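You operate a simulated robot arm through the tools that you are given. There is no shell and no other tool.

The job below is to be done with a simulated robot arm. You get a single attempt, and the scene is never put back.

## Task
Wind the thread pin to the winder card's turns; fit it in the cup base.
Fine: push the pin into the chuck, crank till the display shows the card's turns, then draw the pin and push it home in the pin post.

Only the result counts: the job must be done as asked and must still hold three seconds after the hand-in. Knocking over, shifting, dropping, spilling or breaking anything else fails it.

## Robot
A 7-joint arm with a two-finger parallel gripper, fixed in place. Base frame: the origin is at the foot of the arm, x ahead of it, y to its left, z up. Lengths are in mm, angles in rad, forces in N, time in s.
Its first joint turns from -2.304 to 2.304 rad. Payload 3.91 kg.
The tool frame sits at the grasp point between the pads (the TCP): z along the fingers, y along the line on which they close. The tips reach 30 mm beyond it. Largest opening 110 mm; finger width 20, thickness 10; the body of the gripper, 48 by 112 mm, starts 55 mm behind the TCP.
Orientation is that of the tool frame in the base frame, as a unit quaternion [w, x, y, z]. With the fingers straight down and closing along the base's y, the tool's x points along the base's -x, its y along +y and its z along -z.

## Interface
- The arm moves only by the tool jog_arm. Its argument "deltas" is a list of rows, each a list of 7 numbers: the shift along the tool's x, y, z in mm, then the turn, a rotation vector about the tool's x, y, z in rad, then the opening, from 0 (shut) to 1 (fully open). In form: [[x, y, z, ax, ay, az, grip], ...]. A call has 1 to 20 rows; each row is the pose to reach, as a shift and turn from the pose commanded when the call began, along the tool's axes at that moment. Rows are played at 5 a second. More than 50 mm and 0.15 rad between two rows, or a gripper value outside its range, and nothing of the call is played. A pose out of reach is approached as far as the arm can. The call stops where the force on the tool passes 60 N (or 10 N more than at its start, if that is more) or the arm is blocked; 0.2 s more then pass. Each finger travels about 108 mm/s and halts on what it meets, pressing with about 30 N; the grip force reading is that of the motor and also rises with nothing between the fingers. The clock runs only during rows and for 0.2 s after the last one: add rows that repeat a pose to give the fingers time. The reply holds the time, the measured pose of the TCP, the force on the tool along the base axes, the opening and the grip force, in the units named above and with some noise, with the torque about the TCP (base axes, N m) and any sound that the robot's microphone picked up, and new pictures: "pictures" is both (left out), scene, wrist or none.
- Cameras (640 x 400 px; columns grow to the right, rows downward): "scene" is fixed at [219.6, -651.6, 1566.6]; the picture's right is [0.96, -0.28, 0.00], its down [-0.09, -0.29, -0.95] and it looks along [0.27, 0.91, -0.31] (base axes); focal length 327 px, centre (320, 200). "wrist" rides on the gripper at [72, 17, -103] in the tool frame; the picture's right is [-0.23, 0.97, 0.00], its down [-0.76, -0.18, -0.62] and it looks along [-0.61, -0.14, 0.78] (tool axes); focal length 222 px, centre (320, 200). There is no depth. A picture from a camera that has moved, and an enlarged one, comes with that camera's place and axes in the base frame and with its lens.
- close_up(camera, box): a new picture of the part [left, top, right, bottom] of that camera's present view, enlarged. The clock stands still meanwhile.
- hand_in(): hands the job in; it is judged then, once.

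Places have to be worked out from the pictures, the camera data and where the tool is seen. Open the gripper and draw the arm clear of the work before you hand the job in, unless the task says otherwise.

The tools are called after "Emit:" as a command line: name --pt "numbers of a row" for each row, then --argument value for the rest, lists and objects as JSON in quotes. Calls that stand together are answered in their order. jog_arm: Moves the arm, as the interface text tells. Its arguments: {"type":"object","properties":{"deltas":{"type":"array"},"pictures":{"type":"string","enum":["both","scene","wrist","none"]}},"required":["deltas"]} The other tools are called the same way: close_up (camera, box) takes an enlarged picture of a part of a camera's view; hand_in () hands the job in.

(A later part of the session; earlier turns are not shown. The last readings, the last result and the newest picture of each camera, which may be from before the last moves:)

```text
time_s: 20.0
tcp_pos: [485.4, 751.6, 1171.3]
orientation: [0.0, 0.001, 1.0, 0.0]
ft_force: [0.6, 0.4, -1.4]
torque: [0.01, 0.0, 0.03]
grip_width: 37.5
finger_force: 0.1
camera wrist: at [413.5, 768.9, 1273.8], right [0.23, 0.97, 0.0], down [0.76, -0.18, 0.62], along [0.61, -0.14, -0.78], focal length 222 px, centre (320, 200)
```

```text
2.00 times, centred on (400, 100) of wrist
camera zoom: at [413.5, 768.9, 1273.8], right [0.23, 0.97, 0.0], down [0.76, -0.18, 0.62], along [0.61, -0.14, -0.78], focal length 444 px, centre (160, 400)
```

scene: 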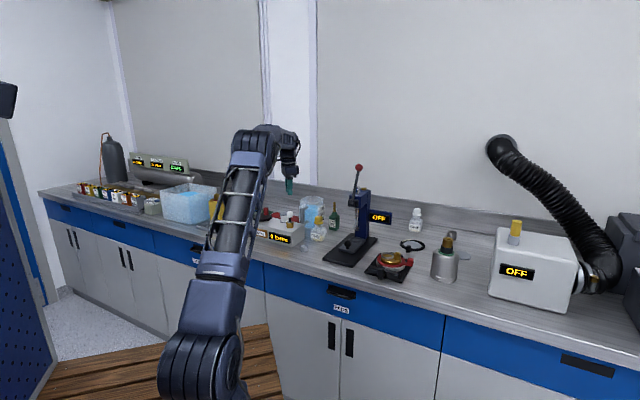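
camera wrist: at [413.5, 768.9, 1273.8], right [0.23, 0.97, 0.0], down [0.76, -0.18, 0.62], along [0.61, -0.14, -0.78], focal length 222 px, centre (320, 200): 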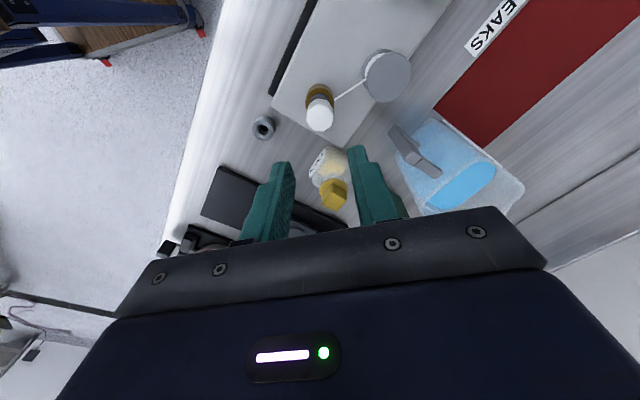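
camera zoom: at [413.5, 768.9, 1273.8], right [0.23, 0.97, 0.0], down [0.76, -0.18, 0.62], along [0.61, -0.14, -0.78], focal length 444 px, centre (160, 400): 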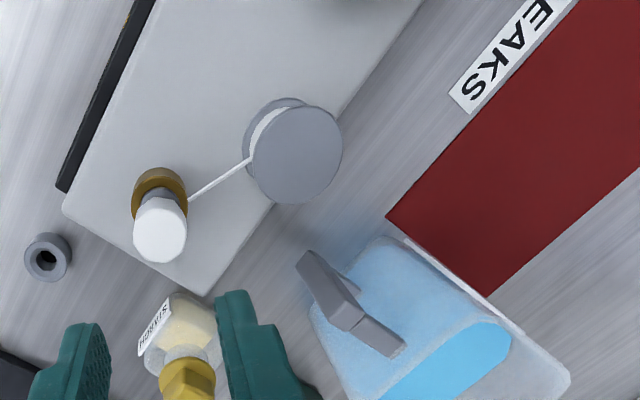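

The pin stands upright in the chuck with "0 turns" shown. I move the hand over to the crank to locate the disc axis and knob.

Emit:
jog_arm --pt "14 10 0 0 0 0 0.34" --pt "29 21 0 0 0 0 0.34" --pt "44 32 0 0 0 0 0.34" --pt "58 42 0 0 0 0 0.34" --pt "73 53 0 0 0 0 0.4" --pt "88 64 0 0 0 0 0.4" --pt "102 74 0 0 0 0 0.4" --pt "115 83 0 0 0 0 0.4" --pt "115 83 0 0 0 0 0.4"

Emit:
close_up --camera "wrist" --box '[240, 0, 560, 200]'

Emit:
close_up --camera "scene" --box '[235, 190, 315, 250]'

```text
time_s: 22.0
tcp_pos: [370.7, 834.5, 1170.8]
orientation: [0.0, -0.001, 1.0, 0.0]
ft_force: [0.9, 0.6, 0.0]
torque: [0.01, 0.01, 0.04]
grip_width: 43.9
finger_force: 0.1
camera wrist: at [297.5, 851.6, 1273.5], right [0.23, 0.97, 0.0], down [0.76, -0.18, 0.62], along [0.61, -0.14, -0.78], focal length 222 px, centre (320, 200)
```

scene: 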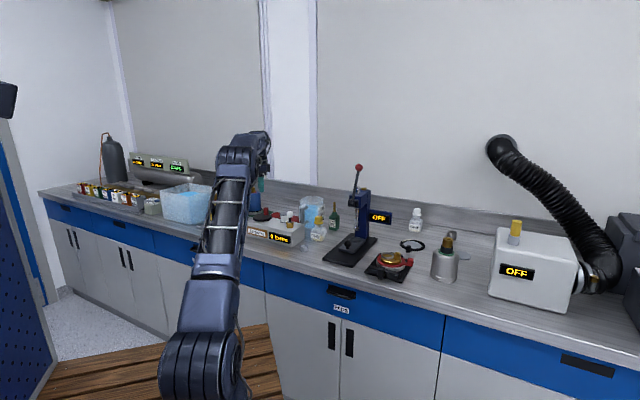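
wrist: 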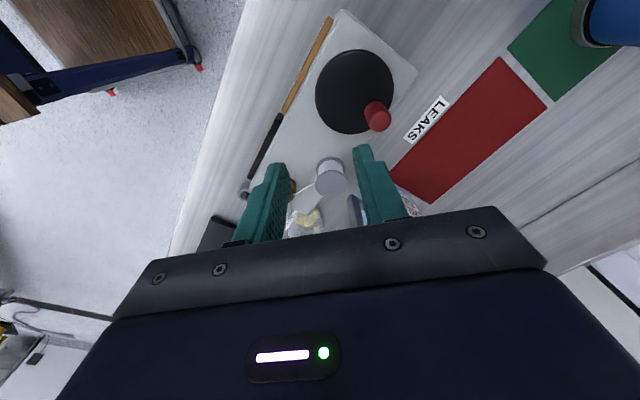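

```text
2.00 times, centred on (400, 100) of wrist
camera zoom: at [297.5, 851.6, 1273.5], right [0.23, 0.97, 0.0], down [0.76, -0.18, 0.62], along [0.61, -0.14, -0.78], focal length 444 px, centre (160, 400)
```

zoom: 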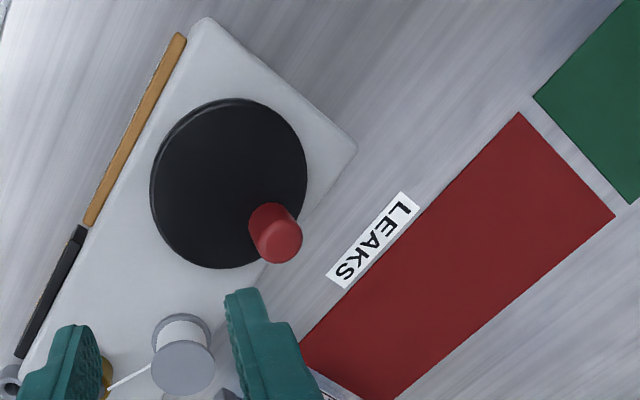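

```text
6.67 times, centred on (275, 220) of scene
camera zoom: at [219.6, -651.6, 1566.6], right [0.96, -0.28, 0.0], down [-0.09, -0.29, -0.95], along [0.27, 0.91, -0.31], focal length 2179 px, centre (620, 67)
```

zoom: 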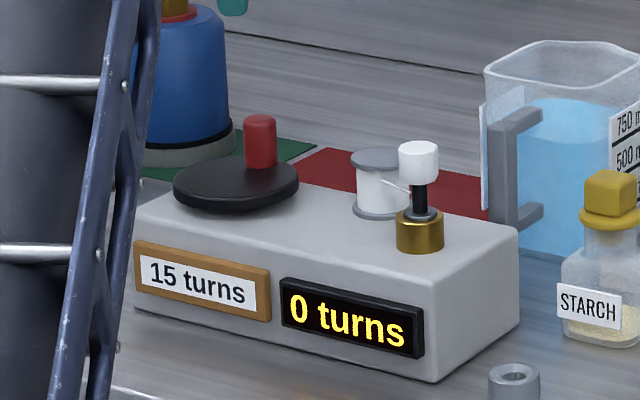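

Disc centre is around [370, 879, ~988], and the knob top around [394, 896, 1028] at a radius of about 30 mm. The far side of that circle is near 980 mm from the base, so I turn the tool so that its closing line is tangential. That allows a slight outward tilt for reach.

Emit:
jog_arm --pt "0 0 0 0 0 -0.12 0.4" --pt "0 0 0 0 0 -0.24 0.4" --pt "0 0 0 0 0 -0.36 0.4" --pt "0 0 0 0 0 -0.48 0.4" --pt "0 0 0 0 0 -0.6 0.4" --pt "0 0 0 0 0 -0.72 0.4" --pt "0 0 0 0 0 -0.84 0.4" --pt "0 0 0 0 0 -0.96 0.4" --pt "0 0 0 0 0 -1.08 0.4" --pt "0 0 0 0 0 -1.17 0.4" --pt "0 0 0 0 0 -1.17 0.4"

Emit:
close_up --camera "wrist" --box '[200, 0, 480, 200]'

```text
time_s: 24.4
tcp_pos: [370.8, 834.4, 1170.4]
orientation: [0.0, -0.552, 0.834, -0.001]
ft_force: [0.1, 0.0, 0.0]
torque: [-0.02, 0.02, 0.02]
grip_width: 44.0
finger_force: 0.0
camera wrist: at [326.9, 774.8, 1273.3], right [-0.81, 0.59, 0.0], down [0.46, 0.63, 0.62], along [0.37, 0.5, -0.78], focal length 222 px, centre (320, 200)
```

scene: 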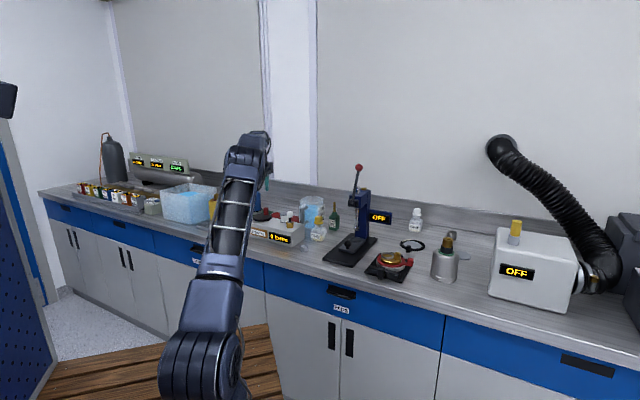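
wrist: 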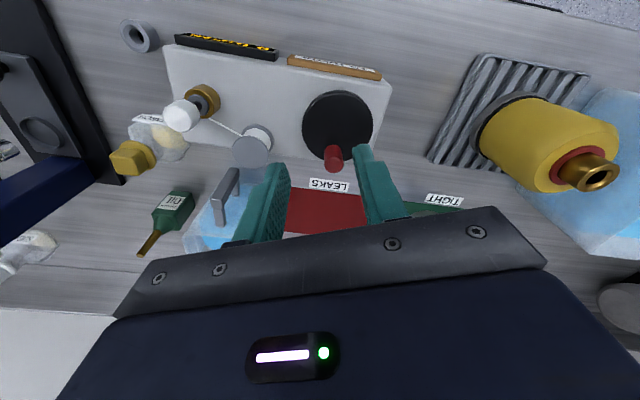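

```text
2.00 times, centred on (340, 100) of wrist
camera zoom: at [326.9, 774.8, 1273.3], right [-0.81, 0.59, 0.0], down [0.46, 0.63, 0.62], along [0.37, 0.5, -0.78], focal length 444 px, centre (280, 400)
```

zoom: 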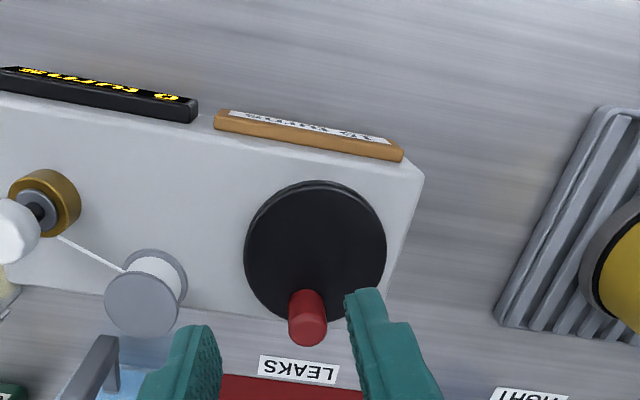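

Combining both wrist views with the scene view gives disc centre ≈[373, 877, 991] and knob top ≈[394, 896, 1028], with a radius of about 28 mm. I tilt the fingers outward by 0.25 rad about the closing axis to gain reach, then look again.

Emit:
jog_arm --pt "0 0 0 0 -0.08 0 0.4" --pt "0 0 0 0 -0.16 0 0.4" --pt "0 0 0 0 -0.25 0 0.4" --pt "0 0 0 0 -0.25 0 0.4"

Emit:
close_up --camera "wrist" --box '[240, 20, 440, 160]'

```text
time_s: 25.4
tcp_pos: [370.7, 834.4, 1170.7]
orientation: [0.105, -0.548, 0.827, 0.068]
ft_force: [-0.1, 0.6, 0.1]
torque: [0.0, 0.04, -0.02]
grip_width: 43.8
finger_force: 0.0
camera wrist: at [317.8, 753.0, 1252.1], right [-0.81, 0.58, 0.06], down [0.39, 0.47, 0.79], along [0.43, 0.67, -0.61], focal length 222 px, centre (320, 200)
```

scene: 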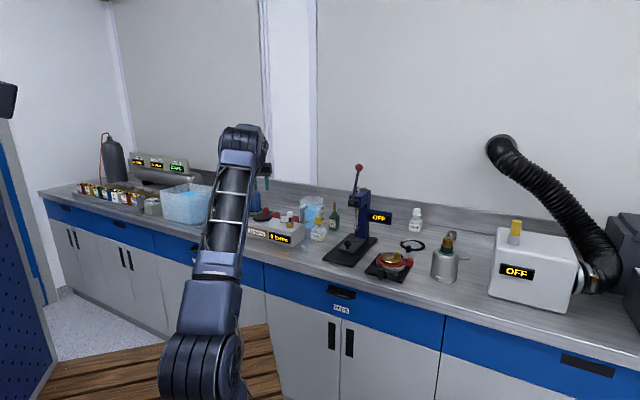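
wrist: 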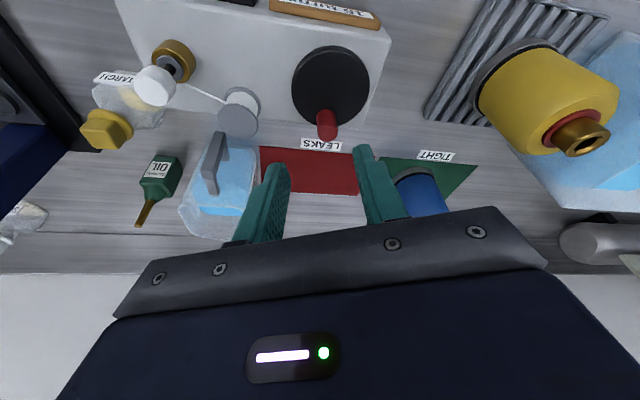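

```text
2.86 times, centred on (340, 90) of wrist
camera zoom: at [317.8, 753.0, 1252.1], right [-0.81, 0.58, 0.06], down [0.39, 0.47, 0.79], along [0.43, 0.67, -0.61], focal length 635 px, centre (263, 514)
```

zoom: 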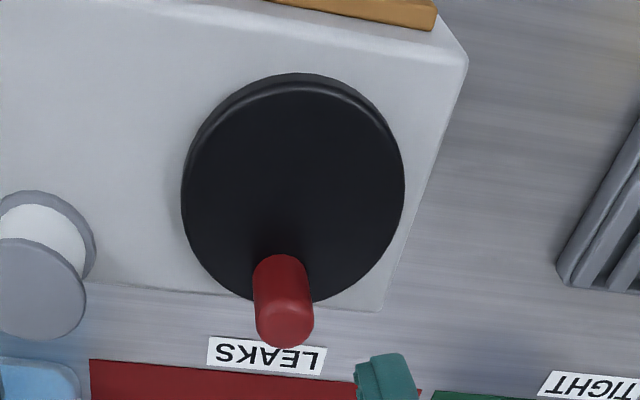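

Now I bring the fingers above the knob (tips ~25 mm above its top), so I can check alignment there.

Emit:
jog_arm --pt "-6 0.4 14 0 0 0 0.4" --pt "-12 0.8 28 0 0 0 0.4" --pt "-18 1.2 43 0 0 0 0.4" --pt "-24 1.6 58 0 0 0 0.4" --pt "-30 2 73 0 0 0 0.4" --pt "-35 2.3 87 0 0 0 0.4" --pt "-39 2.5 98.4 0 0 0 0.4" --pt "-39 2.5 98.4 0 0 0 0.4"

Emit:
close_up --camera "wrist" --box '[240, 60, 400, 200]'

Emit:
close_up --camera "scene" --box '[235, 180, 295, 240]'

```text
time_s: 27.2
tcp_pos: [392.8, 895.0, 1085.0]
orientation: [0.105, -0.548, 0.827, 0.069]
ft_force: [-0.8, -0.3, -0.5]
torque: [0.01, 0.03, 0.0]
grip_width: 43.9
finger_force: 0.0
camera wrist: at [339.3, 811.7, 1167.1], right [-0.81, 0.58, 0.06], down [0.39, 0.47, 0.79], along [0.43, 0.66, -0.61], focal length 222 px, centre (320, 200)
```

scene: 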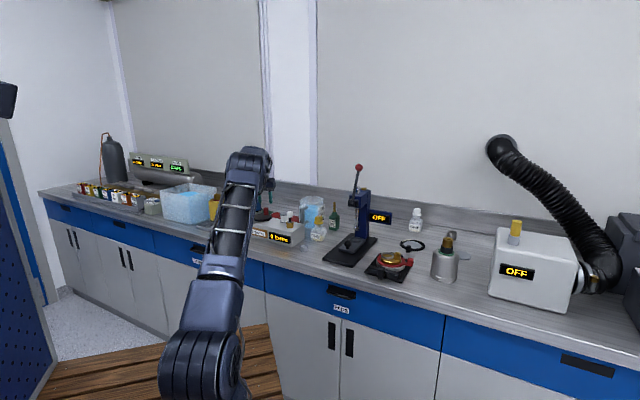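
wrist: 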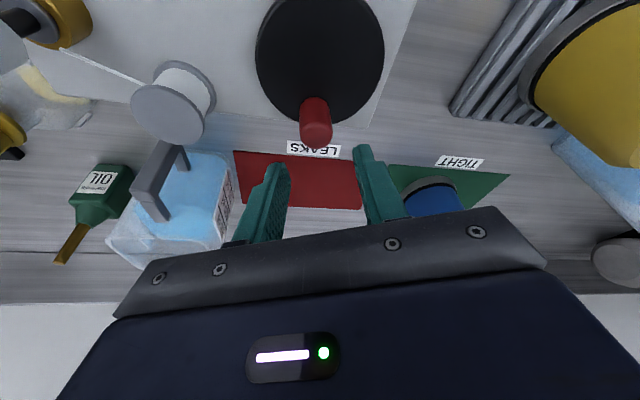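

```text
2.86 times, centred on (320, 130) of wrist
camera zoom: at [339.3, 811.7, 1167.1], right [-0.81, 0.58, 0.06], down [0.39, 0.47, 0.79], along [0.43, 0.66, -0.61], focal length 635 px, centre (320, 400)
```

zoom: 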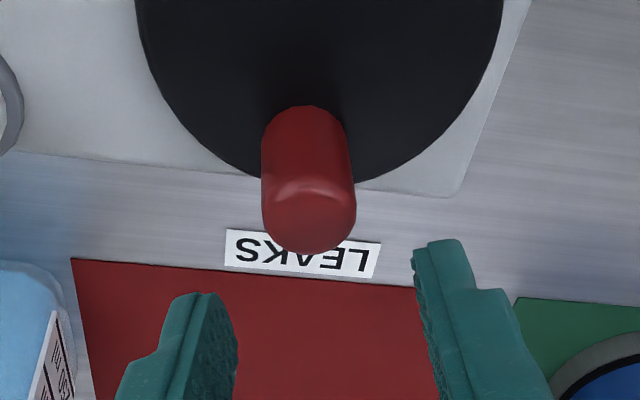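

```text
6.67 times, centred on (265, 210) of scene
camera zoom: at [219.6, -651.6, 1566.6], right [0.96, -0.28, 0.0], down [-0.09, -0.29, -0.95], along [0.27, 0.91, -0.31], focal length 2179 px, centre (687, 133)
```

zoom: 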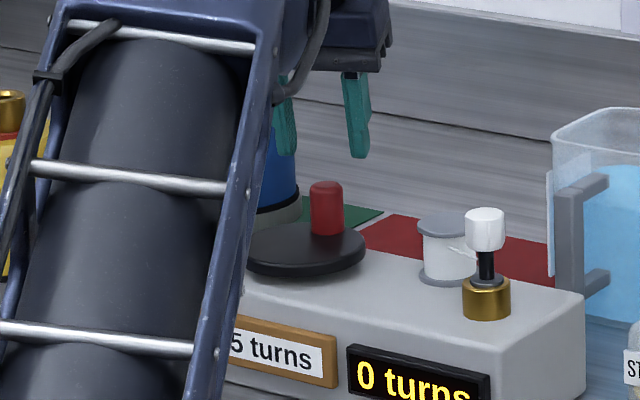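

The knob top is at about [395, 897, 1028] and 24 mm across, within about 1 mm of my aim. I lower the open fingers around it, keeping the tips about 8 mm above the disc.

Emit:
jog_arm --pt "3 -0.5 13 0 0 0 0.4" --pt "6 -1 26 0 0 0 0.4" --pt "9 -1 39 0 0 0 0.4" --pt "11 -1 48 0 0 0 0.4" --pt "12.1 -1 52.7 0 0 0 0.4" --pt "12.1 -1 52.7 0 0 0 0.4"

Emit:
close_up --camera "wrist" --box '[240, 80, 400, 220]'

Emit:
close_up --camera "scene" --box '[235, 180, 295, 240]'

```text
time_s: 28.6
tcp_pos: [394.2, 893.4, 1029.9]
orientation: [0.104, -0.548, 0.827, 0.068]
ft_force: [-0.4, -0.8, -0.5]
torque: [0.0, 0.03, 0.01]
grip_width: 44.1
finger_force: 0.1
camera wrist: at [341.1, 812.2, 1112.7], right [-0.81, 0.58, 0.06], down [0.39, 0.47, 0.79], along [0.43, 0.66, -0.61], focal length 222 px, centre (320, 200)
```

scene: 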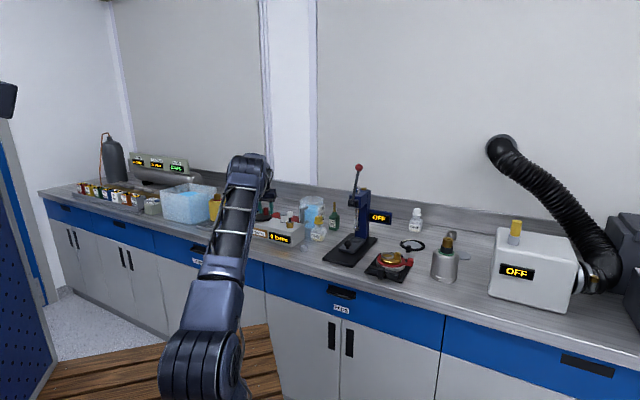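
wrist: 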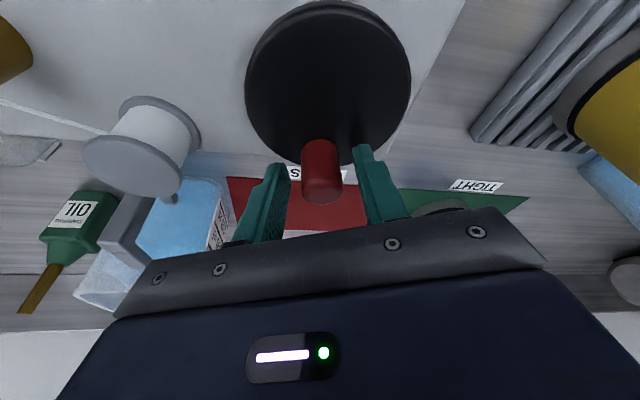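

```text
2.86 times, centred on (320, 150) of wrist
camera zoom: at [341.1, 812.2, 1112.7], right [-0.81, 0.58, 0.06], down [0.39, 0.47, 0.79], along [0.43, 0.66, -0.61], focal length 635 px, centre (320, 343)
```

zoom: 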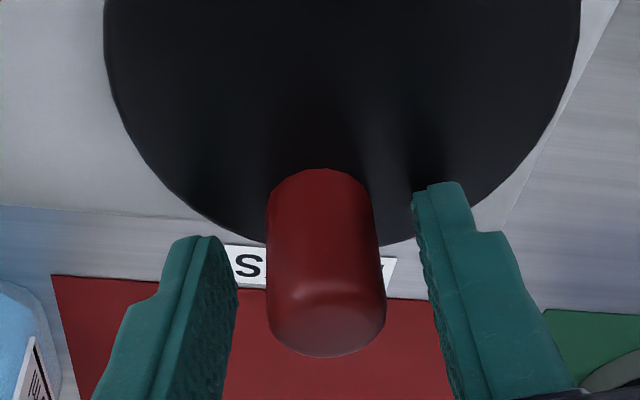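

```text
6.67 times, centred on (265, 210) of scene
camera zoom: at [219.6, -651.6, 1566.6], right [0.96, -0.28, 0.0], down [-0.09, -0.29, -0.95], along [0.27, 0.91, -0.31], focal length 2179 px, centre (687, 133)
```

zoom: 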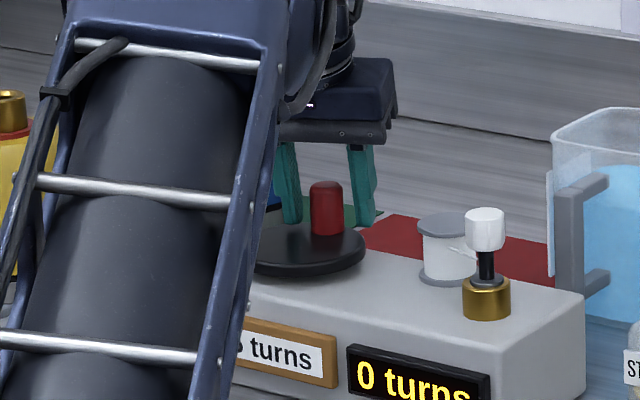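

The knob is centred between the pads. I close on it.

Emit:
jog_arm --pt "0 0 0 0 0 0 0.3" --pt "0 0 0 0 0 0 0.25" --pt "0 0 0 0 0 0 0.2" --pt "0 0 0 0 0 0 0.1" --pt "0 0 0 0 0 0 0.1"

Emit:
close_up --camera "wrist" --box '[200, 0, 440, 210]'

```text
time_s: 29.8
tcp_pos: [393.7, 894.1, 1030.8]
orientation: [0.104, -0.548, 0.827, 0.068]
ft_force: [-1.2, 1.4, -0.6]
torque: [-0.03, 0.09, -0.02]
grip_width: 23.2
finger_force: 45.2
camera wrist: at [341.0, 812.2, 1112.7], right [-0.81, 0.58, 0.06], down [0.39, 0.47, 0.79], along [0.43, 0.66, -0.61], focal length 222 px, centre (320, 200)
```

scene: 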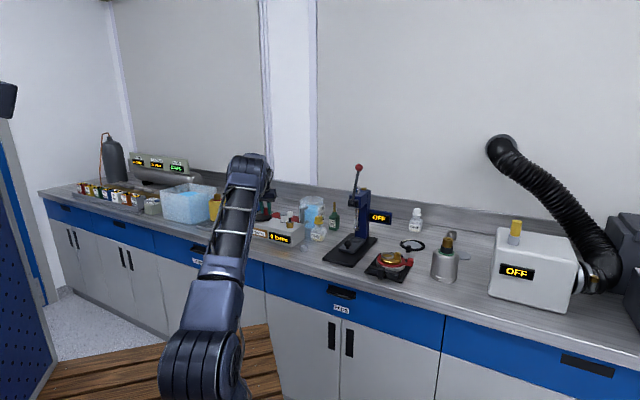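
wrist: 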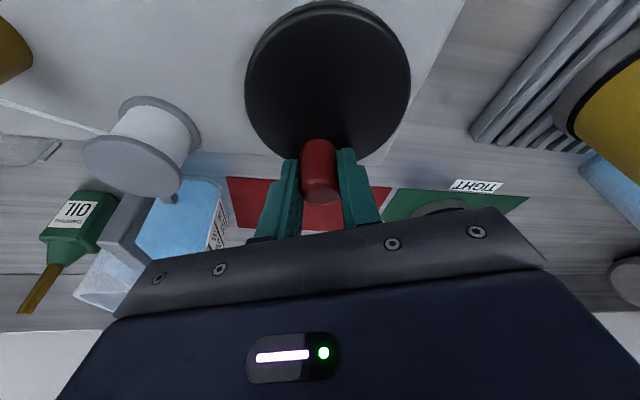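

```text
1.90 times, centred on (320, 105) of wrist
camera zoom: at [341.0, 812.2, 1112.7], right [-0.81, 0.58, 0.06], down [0.39, 0.47, 0.79], along [0.43, 0.66, -0.61], focal length 423 px, centre (320, 381)
```

zoom: 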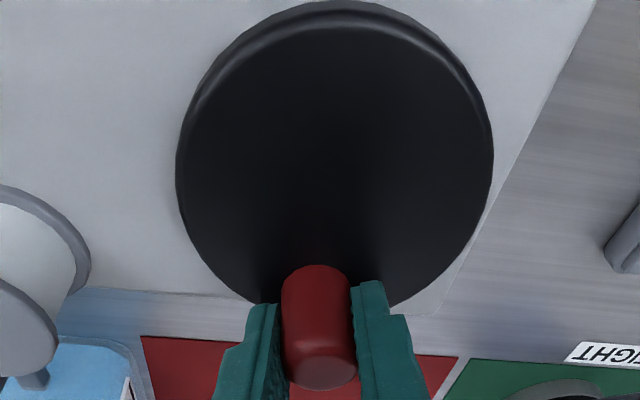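

The knob is held (23 mm). My current fit is disc centre ≈[373, 876] with crank radius ≈31 mm. I try a short clockwise arc of 45° and read the forces to check the circle and which way it counts.

Emit:
jog_arm --pt "1.2 -2.5 -0.3 0 0 0 0.1" --pt "3.93 -7.0 -1.0 0 0 0 0.1" --pt "6.5 -10.1 -1.66 0 0 0 0.1" --pt "9.49 -12.7 -2.42 0 0 0 0.1" --pt "12.8 -14.9 -3.26 0 0 0 0.1" --pt "16.3 -16.75 -4.16 0 0 0 0.1" --pt "16.3 -16.75 -4.16 0 0 0 0.1"

Emit:
close_up --camera "wrist" --box '[200, 0, 440, 210]'

Emit:
close_up --camera "scene" --box '[235, 190, 315, 250]'

```text
time_s: 31.4
tcp_pos: [402.6, 872.4, 1030.2]
orientation: [0.105, -0.549, 0.826, 0.07]
ft_force: [-0.6, 22.5, 0.9]
torque: [0.96, -0.33, -0.71]
grip_width: 23.6
finger_force: 44.7
camera wrist: at [350.1, 791.0, 1112.2], right [-0.81, 0.58, 0.06], down [0.39, 0.47, 0.79], along [0.44, 0.67, -0.61], focal length 222 px, centre (320, 200)
```

scene: 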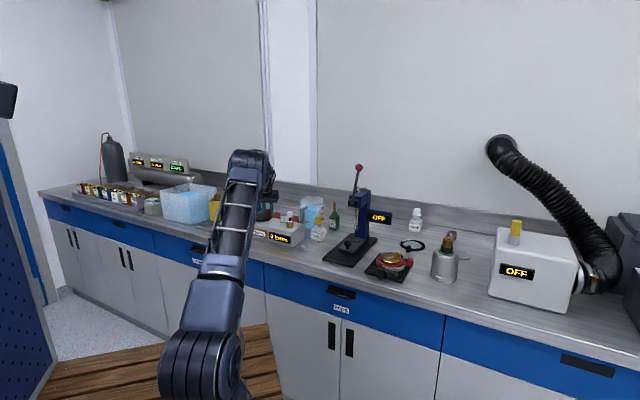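
wrist: 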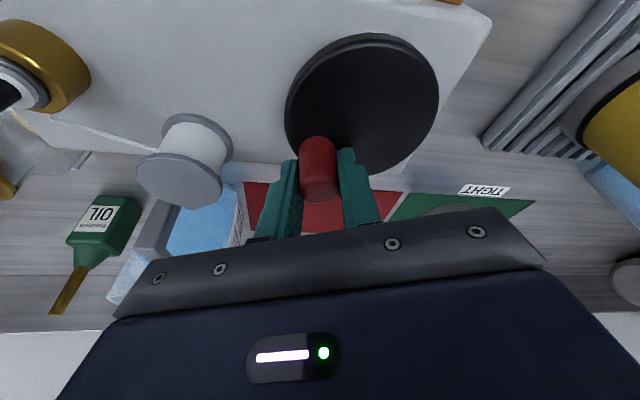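

```text
1.90 times, centred on (320, 105) of wrist
camera zoom: at [350.1, 791.0, 1112.2], right [-0.81, 0.58, 0.06], down [0.39, 0.47, 0.79], along [0.44, 0.67, -0.61], focal length 423 px, centre (320, 381)
```

zoom: 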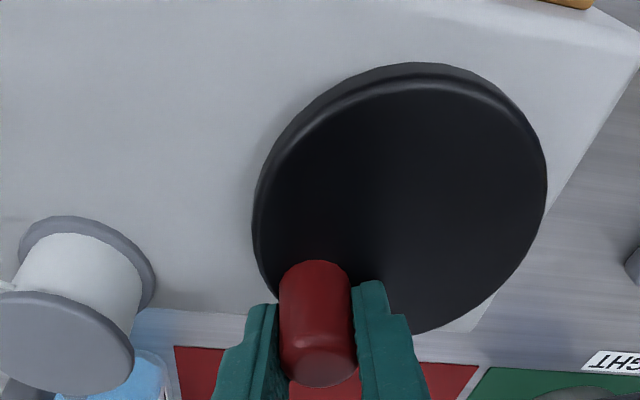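

```text
6.67 times, centred on (275, 220) of scene
camera zoom: at [219.6, -651.6, 1566.6], right [0.96, -0.28, 0.0], down [-0.09, -0.29, -0.95], along [0.27, 0.91, -0.31], focal length 2179 px, centre (620, 67)
```

zoom: 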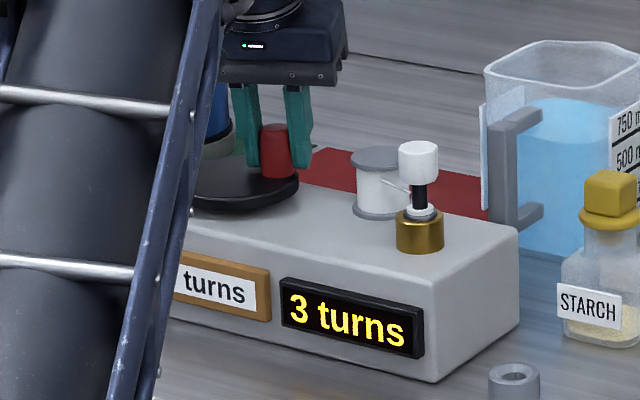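

Clockwise works: the display jumped to "3 turns" after about 45°, so it is geared. The force is just tangential drag (~22 N), so the circle fits well. I continue to about 105° total and re-read the display.

Emit:
jog_arm --pt "7.56 -2.05 -1.93 0 0 0 0.1" --pt "15.4 -2.05 -3.93 0 0 0 0.1" --pt "23.0 0.05 -5.86 0 0 0 0.1" --pt "29.7 4.1 -7.6 0 0 0 0.1" --pt "29.7 4.1 -7.6 0 0 0 0.1"

Emit:
close_up --camera "wrist" --box '[200, 0, 440, 210]'

Emit:
close_up --camera "scene" --box '[235, 190, 315, 250]'

```text
time_s: 32.6
tcp_pos: [388.9, 845.8, 1030.6]
orientation: [0.106, -0.548, 0.827, 0.069]
ft_force: [21.3, 5.7, 2.4]
torque: [1.11, -0.46, -0.74]
grip_width: 23.4
finger_force: 45.2
camera wrist: at [336.7, 763.4, 1112.0], right [-0.81, 0.58, 0.05], down [0.39, 0.47, 0.79], along [0.44, 0.66, -0.61], focal length 222 px, centre (320, 200)
```

scene: 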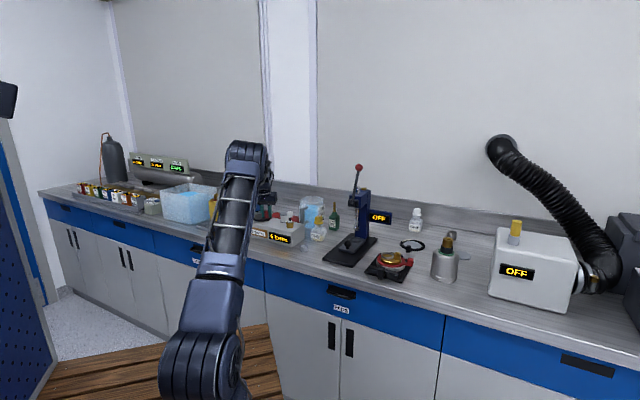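
wrist: 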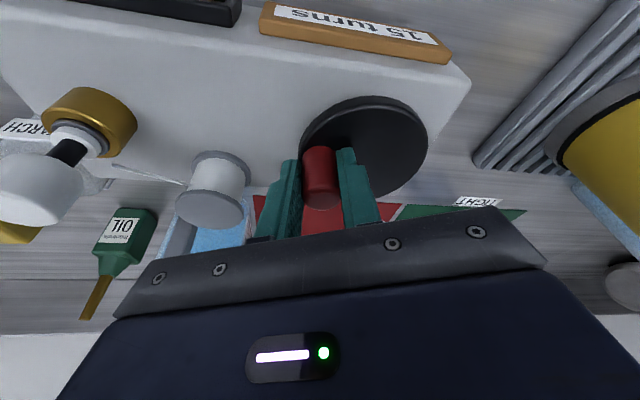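

```text
1.90 times, centred on (320, 105) of wrist
camera zoom: at [336.7, 763.4, 1112.0], right [-0.81, 0.58, 0.05], down [0.39, 0.47, 0.79], along [0.44, 0.66, -0.61], focal length 423 px, centre (320, 381)
```

zoom: 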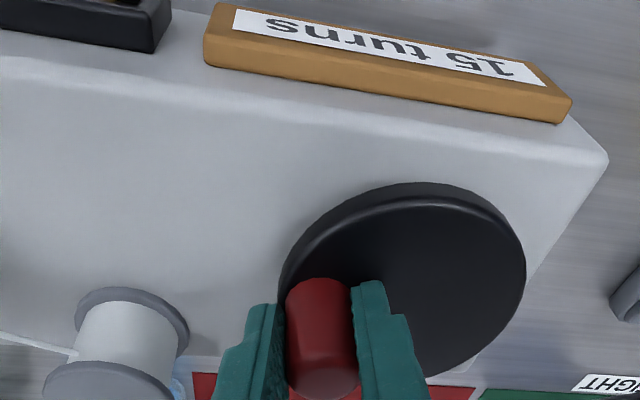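

```text
6.67 times, centred on (275, 220) of scene
camera zoom: at [219.6, -651.6, 1566.6], right [0.96, -0.28, 0.0], down [-0.09, -0.29, -0.95], along [0.27, 0.91, -0.31], focal length 2179 px, centre (620, 67)
```

zoom: 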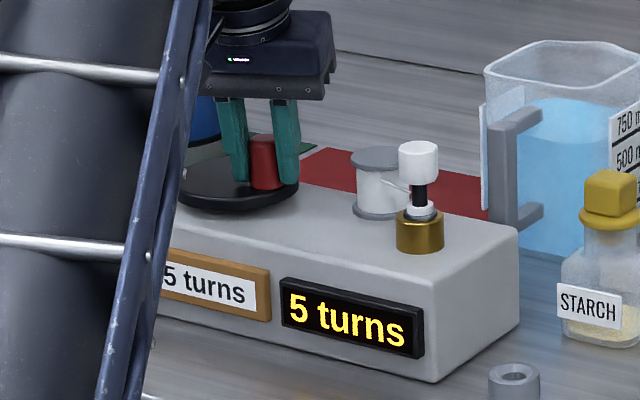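

The display reads 5 turns at about 105° of crank. The knob slid a little within the pads, so I measure its place between the fingers to refine the circle.

Emit:
close_up --camera "wrist" --box '[200, 60, 440, 270]'

```text
1.90 times, centred on (320, 165) of wrist
camera zoom: at [336.7, 763.4, 1112.0], right [-0.81, 0.58, 0.05], down [0.39, 0.47, 0.79], along [0.44, 0.66, -0.61], focal length 423 px, centre (320, 267)
```

zoom: 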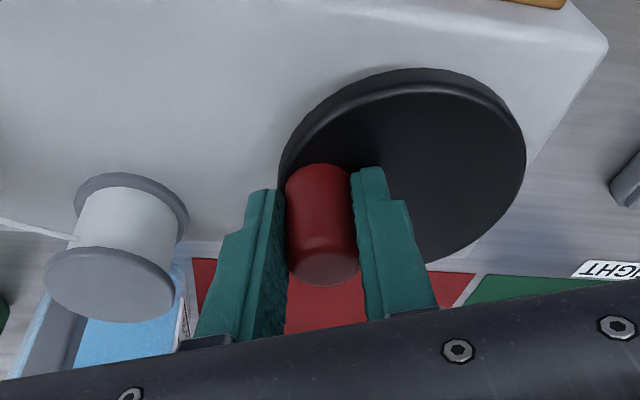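

A circle fit gives radius ≈31.2 mm with the actual crank angle ≈94° for 5 turns, which is about 18° of crank per turn. I continue around to about 165° and check again.

Emit:
jog_arm --pt "5.33 1.85 -1.36 0 0 0 0.1" --pt "10.46 8.05 -2.67 0 0 0 0.1" --pt "13.86 15.45 -3.54 0 0 0 0.1" --pt "15.31 23.45 -3.91 0 0 0 0.1" --pt "14.63 31.55 -3.74 0 0 0 0.1" --pt "14.63 31.55 -3.74 0 0 0 0.1"

Emit:
close_up --camera "wrist" --box '[200, 60, 440, 270]'

Emit:
close_up --camera "scene" --box '[235, 190, 315, 250]'

```text
time_s: 34.0
tcp_pos: [349.1, 845.5, 1030.2]
orientation: [0.102, -0.549, 0.826, 0.069]
ft_force: [-10.9, -1.4, -8.6]
torque: [0.44, -0.09, 0.3]
grip_width: 23.5
finger_force: 45.0
camera wrist: at [296.1, 763.0, 1111.8], right [-0.81, 0.58, 0.06], down [0.39, 0.47, 0.79], along [0.43, 0.67, -0.61], focal length 222 px, centre (320, 200)
```

scene: 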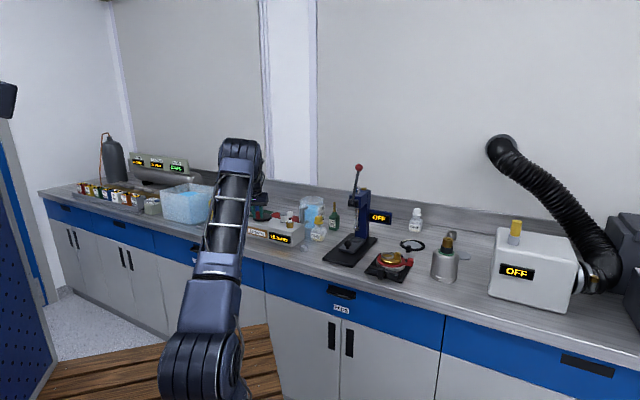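
wrist: 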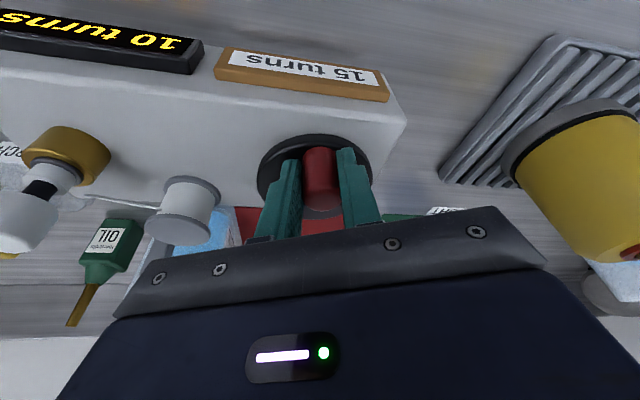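

```text
1.90 times, centred on (320, 165) of wrist
camera zoom: at [296.1, 763.0, 1111.8], right [-0.81, 0.58, 0.06], down [0.39, 0.47, 0.79], along [0.43, 0.67, -0.61], focal length 423 px, centre (320, 267)
```

zoom: 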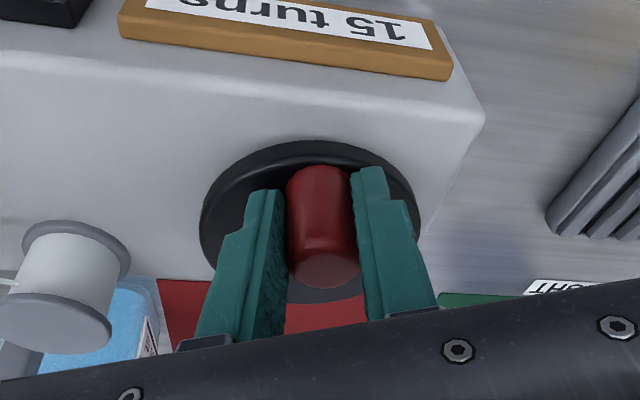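

```text
6.67 times, centred on (275, 220) of scene
camera zoom: at [219.6, -651.6, 1566.6], right [0.96, -0.28, 0.0], down [-0.09, -0.29, -0.95], along [0.27, 0.91, -0.31], focal length 2179 px, centre (620, 67)
```

zoom: 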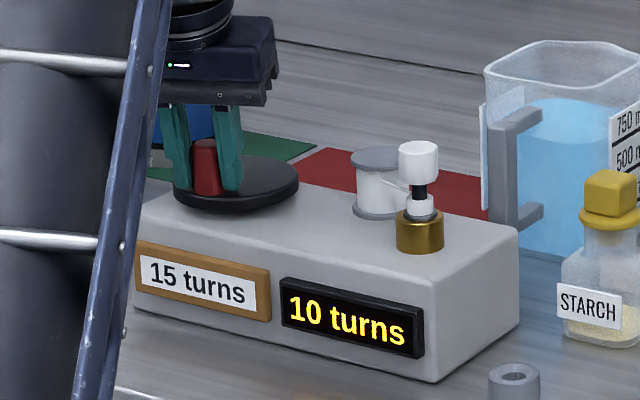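

The display reads 10 turns at ≈174° (about 17.5–18° per turn), so 15 turns should be near 265–270°. I go on to about 245° and re-check.

Emit:
jog_arm --pt "-3.39 10.0 0.87 0 0 0 0.1" --pt "-8.43 16.3 2.15 0 0 0 0.1" --pt "-14.92 21.0 3.81 0 0 0 0.1" --pt "-22.28 23.9 5.69 0 0 0 0.1" --pt "-22.28 23.9 5.69 0 0 0 0.1"

Emit:
close_up --camera "wrist" --box '[200, 60, 440, 270]'

Emit:
close_up --camera "scene" --box '[235, 190, 315, 250]'

```text
time_s: 35.2
tcp_pos: [339.2, 874.2, 1032.1]
orientation: [0.104, -0.547, 0.828, 0.068]
ft_force: [4.1, -19.2, 3.6]
torque: [-1.12, -0.07, -0.65]
grip_width: 23.8
finger_force: 45.5
camera wrist: at [286.4, 792.1, 1113.0], right [-0.81, 0.58, 0.06], down [0.39, 0.47, 0.79], along [0.44, 0.66, -0.61], focal length 222 px, centre (320, 200)
```

scene: 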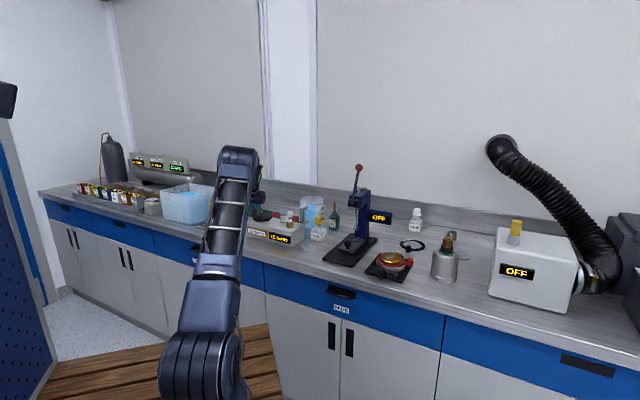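
wrist: 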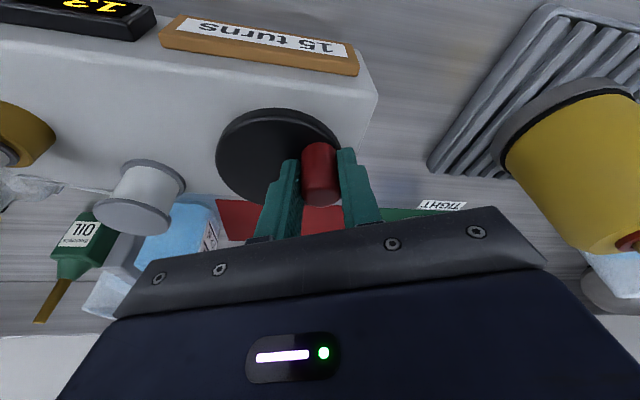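

```text
1.90 times, centred on (320, 165) of wrist
camera zoom: at [286.4, 792.1, 1113.0], right [-0.81, 0.58, 0.06], down [0.39, 0.47, 0.79], along [0.44, 0.66, -0.61], focal length 423 px, centre (320, 267)
```

zoom: 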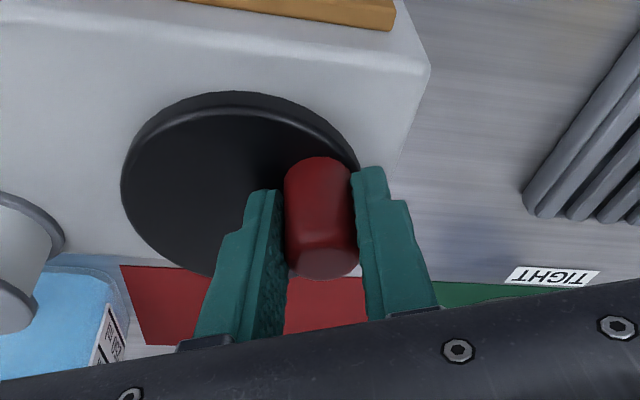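

```text
6.67 times, centred on (275, 220) of scene
camera zoom: at [219.6, -651.6, 1566.6], right [0.96, -0.28, 0.0], down [-0.09, -0.29, -0.95], along [0.27, 0.91, -0.31], focal length 2179 px, centre (620, 67)
```

zoom: 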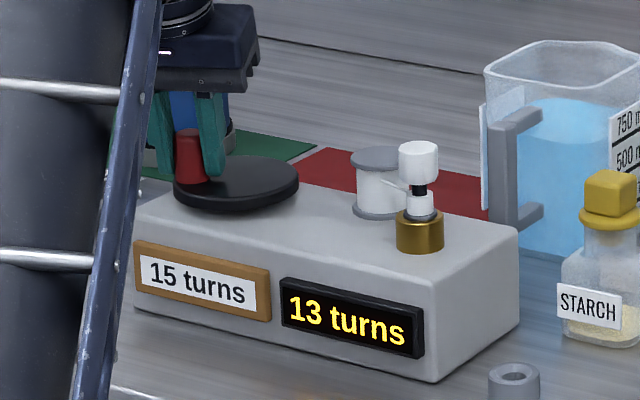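

13 turns at ≈228°. I advance in small steps now: about 16° more, then re-read.

Emit:
jog_arm --pt "-4.17 0.8 1.06 0 0 0 0.1" --pt "-8.33 1.0 2.13 0 0 0 0.1" --pt "-8.33 1.0 2.13 0 0 0 0.1" --pictures "wrist"

Emit:
close_up --camera "wrist" --box '[200, 60, 440, 270]'

Emit:
close_up --camera "scene" --box '[235, 190, 315, 250]'

```text
time_s: 36.0
tcp_pos: [342.0, 881.6, 1032.2]
orientation: [0.105, -0.549, 0.826, 0.069]
ft_force: [8.5, -16.2, 4.9]
torque: [-0.4, -0.39, -0.42]
grip_width: 24.7
finger_force: 45.1
camera wrist: at [288.8, 800.7, 1112.9], right [-0.81, 0.58, 0.06], down [0.39, 0.47, 0.79], along [0.44, 0.67, -0.61], focal length 222 px, centre (320, 200)
```

wrist: 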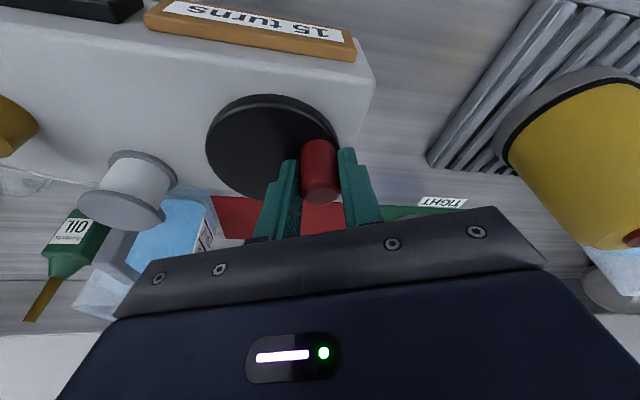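

```text
1.90 times, centred on (320, 165) of wrist
camera zoom: at [288.8, 800.7, 1112.9], right [-0.81, 0.58, 0.06], down [0.39, 0.47, 0.79], along [0.44, 0.67, -0.61], focal length 423 px, centre (320, 267)
```

zoom: 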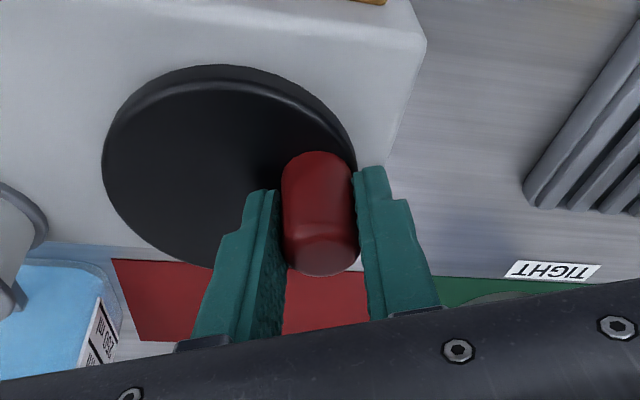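

```text
6.67 times, centred on (275, 220) of scene
camera zoom: at [219.6, -651.6, 1566.6], right [0.96, -0.28, 0.0], down [-0.09, -0.29, -0.95], along [0.27, 0.91, -0.31], focal length 2179 px, centre (620, 67)
```

zoom: 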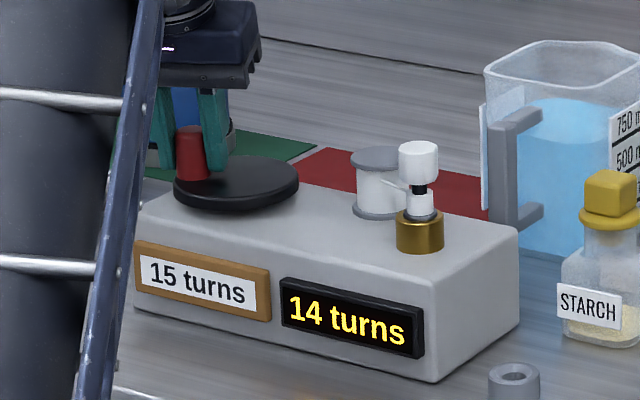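

14 turns at ≈241°. I step another ~9° and re-read.

Emit:
jog_arm --pt "-2.4 0 0.6 0 0 0 0.1" --pt "-4.75 -0.1 1.21 0 0 0 0.1" --pt "-4.75 -0.1 1.21 0 0 0 0.1" --pictures "wrist"

Emit:
close_up --camera "wrist" --box '[200, 60, 440, 270]'

Emit:
close_up --camera "scene" --box '[235, 190, 315, 250]'

```text
time_s: 36.8
tcp_pos: [342.4, 887.1, 1031.0]
orientation: [0.104, -0.548, 0.827, 0.069]
ft_force: [8.9, -14.7, 9.0]
torque: [-0.4, -0.82, -0.3]
grip_width: 24.7
finger_force: 44.7
camera wrist: at [290.7, 805.0, 1112.9], right [-0.81, 0.58, 0.06], down [0.39, 0.47, 0.79], along [0.43, 0.67, -0.61], focal length 222 px, centre (320, 200)
```

wrist: 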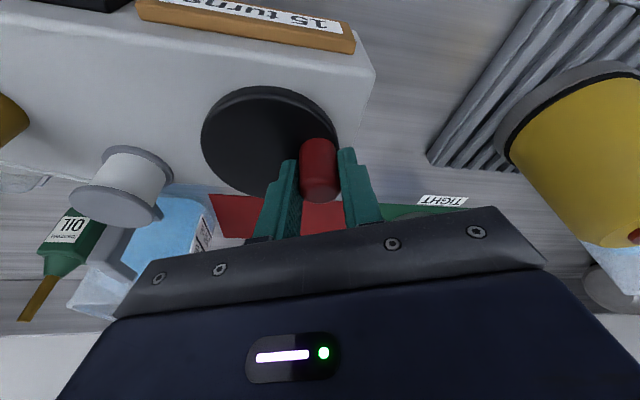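

```text
1.90 times, centred on (320, 165) of wrist
camera zoom: at [290.7, 805.0, 1112.9], right [-0.81, 0.58, 0.06], down [0.39, 0.47, 0.79], along [0.43, 0.67, -0.61], focal length 423 px, centre (320, 267)
```

zoom: 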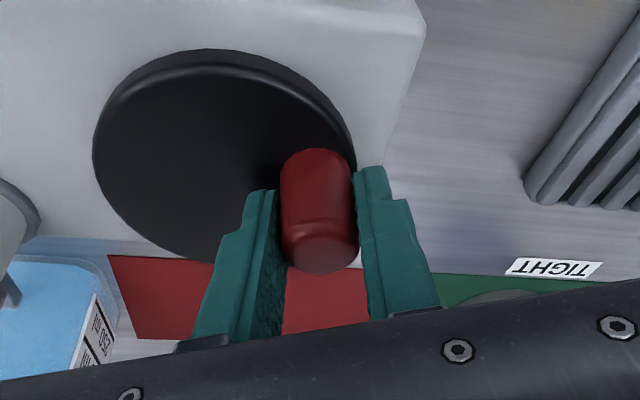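

```text
6.67 times, centred on (275, 220) of scene
camera zoom: at [219.6, -651.6, 1566.6], right [0.96, -0.28, 0.0], down [-0.09, -0.29, -0.95], along [0.27, 0.91, -0.31], focal length 2179 px, centre (620, 67)
```

zoom: 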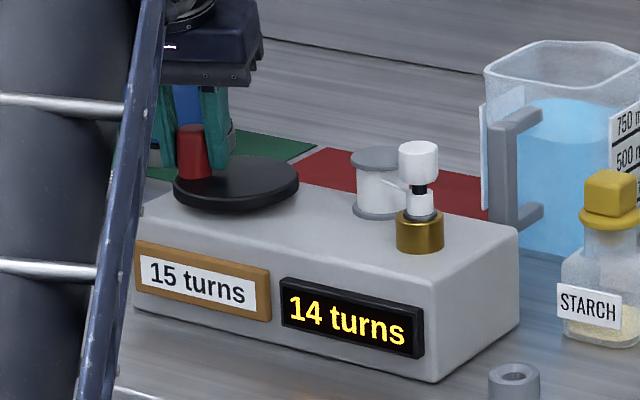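

Still 14 at ≈248°. Another ~9° step along the arc.

Emit:
jog_arm --pt "-2.6 -0.25 0.65 0 0 0 0.1" --pt "-5.14 -0.6 1.31 0 0 0 0.1" --pt "-5.14 -0.6 1.31 0 0 0 0.1" --pictures "wrist"

Emit:
close_up --camera "wrist" --box '[200, 60, 440, 270]'

Emit:
close_up --camera "scene" --box '[235, 190, 315, 250]'

```text
time_s: 37.6
tcp_pos: [346.2, 891.9, 1030.9]
orientation: [0.104, -0.548, 0.827, 0.069]
ft_force: [7.9, -12.5, 8.8]
torque: [-1.21, -0.47, -0.2]
grip_width: 24.5
finger_force: 44.8
camera wrist: at [293.2, 809.8, 1112.9], right [-0.81, 0.58, 0.06], down [0.39, 0.47, 0.79], along [0.43, 0.66, -0.61], focal length 222 px, centre (320, 200)
```

wrist: 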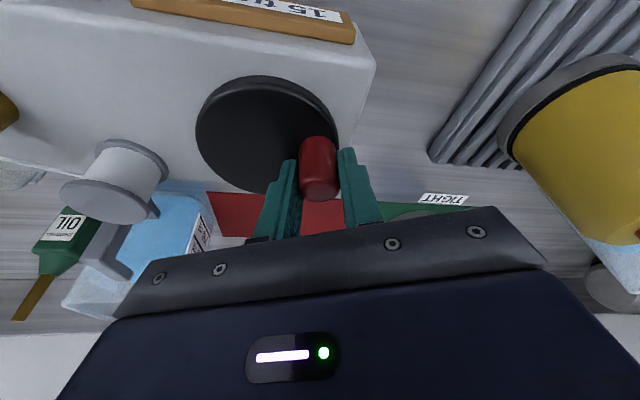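

```text
1.90 times, centred on (320, 165) of wrist
camera zoom: at [293.2, 809.8, 1112.9], right [-0.81, 0.58, 0.06], down [0.39, 0.47, 0.79], along [0.43, 0.66, -0.61], focal length 423 px, centre (320, 267)
```

zoom: 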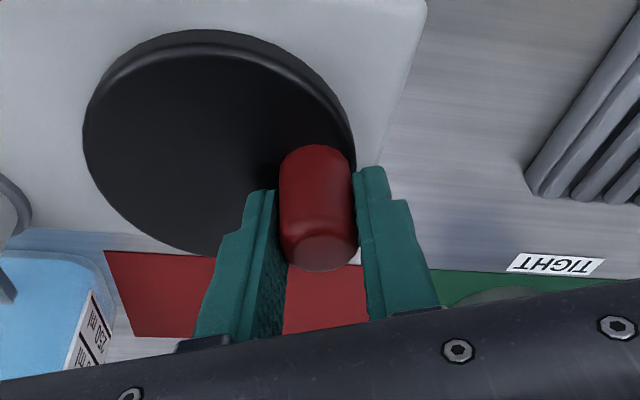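

```text
6.67 times, centred on (275, 220) of scene
camera zoom: at [219.6, -651.6, 1566.6], right [0.96, -0.28, 0.0], down [-0.09, -0.29, -0.95], along [0.27, 0.91, -0.31], focal length 2179 px, centre (620, 67)
```

zoom: 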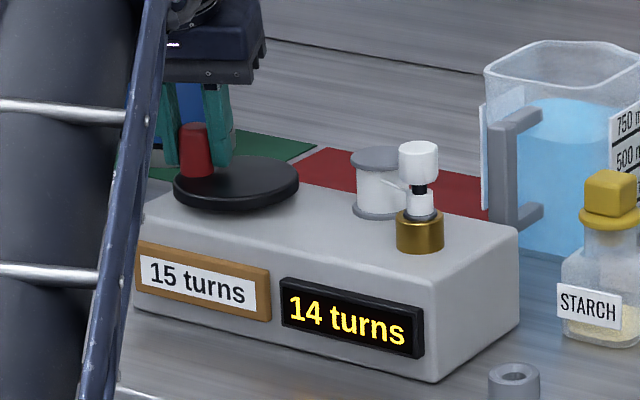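

Still 14 at ≈256°, so the change to 15 should be imminent. I take another step aiming for ≈266°.

Emit:
jog_arm --pt "-2.8 -0.6 0.7 0 0 0 0.1" --pt "-5.52 -1.3 1.41 0 0 0 0.1" --pt "-5.52 -1.3 1.41 0 0 0 0.1" --pictures "wrist"

Emit:
close_up --camera "wrist" --box '[200, 60, 440, 270]'

Emit:
close_up --camera "scene" --box '[235, 190, 315, 250]'

```text
time_s: 38.4
tcp_pos: [348.9, 896.5, 1030.7]
orientation: [0.105, -0.548, 0.827, 0.07]
ft_force: [7.2, -1.1, 5.9]
torque: [0.85, -0.29, 0.11]
grip_width: 23.5
finger_force: 45.5
camera wrist: at [296.8, 815.0, 1112.5], right [-0.81, 0.58, 0.06], down [0.39, 0.47, 0.79], along [0.43, 0.67, -0.61], focal length 222 px, centre (320, 200)
```

wrist: 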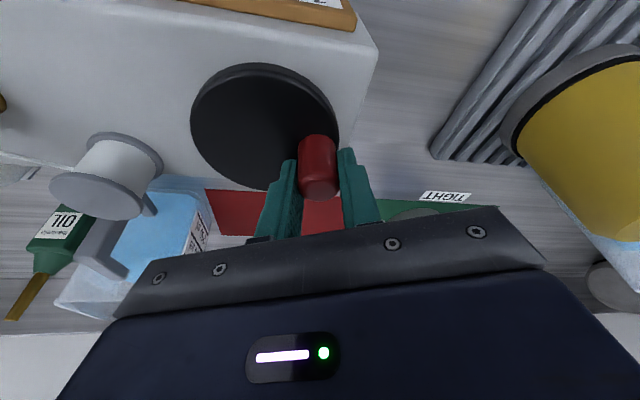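

```text
1.90 times, centred on (320, 165) of wrist
camera zoom: at [296.8, 815.0, 1112.5], right [-0.81, 0.58, 0.06], down [0.39, 0.47, 0.79], along [0.43, 0.67, -0.61], focal length 423 px, centre (320, 267)
```

zoom: 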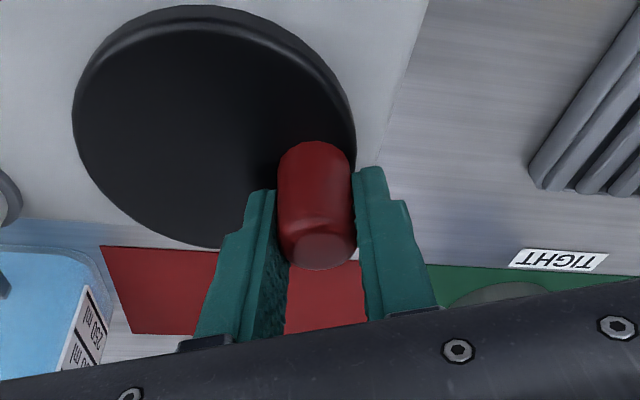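

```text
6.67 times, centred on (275, 220) of scene
camera zoom: at [219.6, -651.6, 1566.6], right [0.96, -0.28, 0.0], down [-0.09, -0.29, -0.95], along [0.27, 0.91, -0.31], focal length 2179 px, centre (620, 67)
```

zoom: 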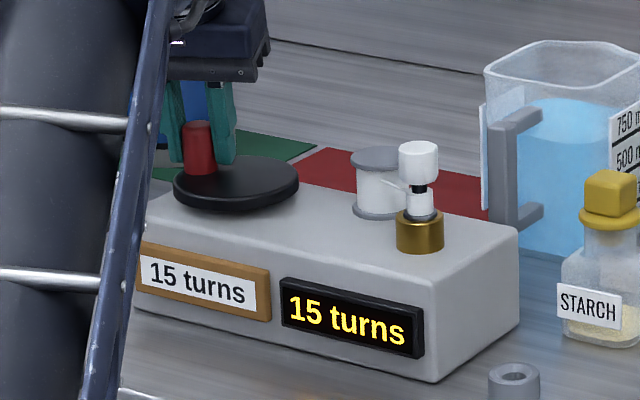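

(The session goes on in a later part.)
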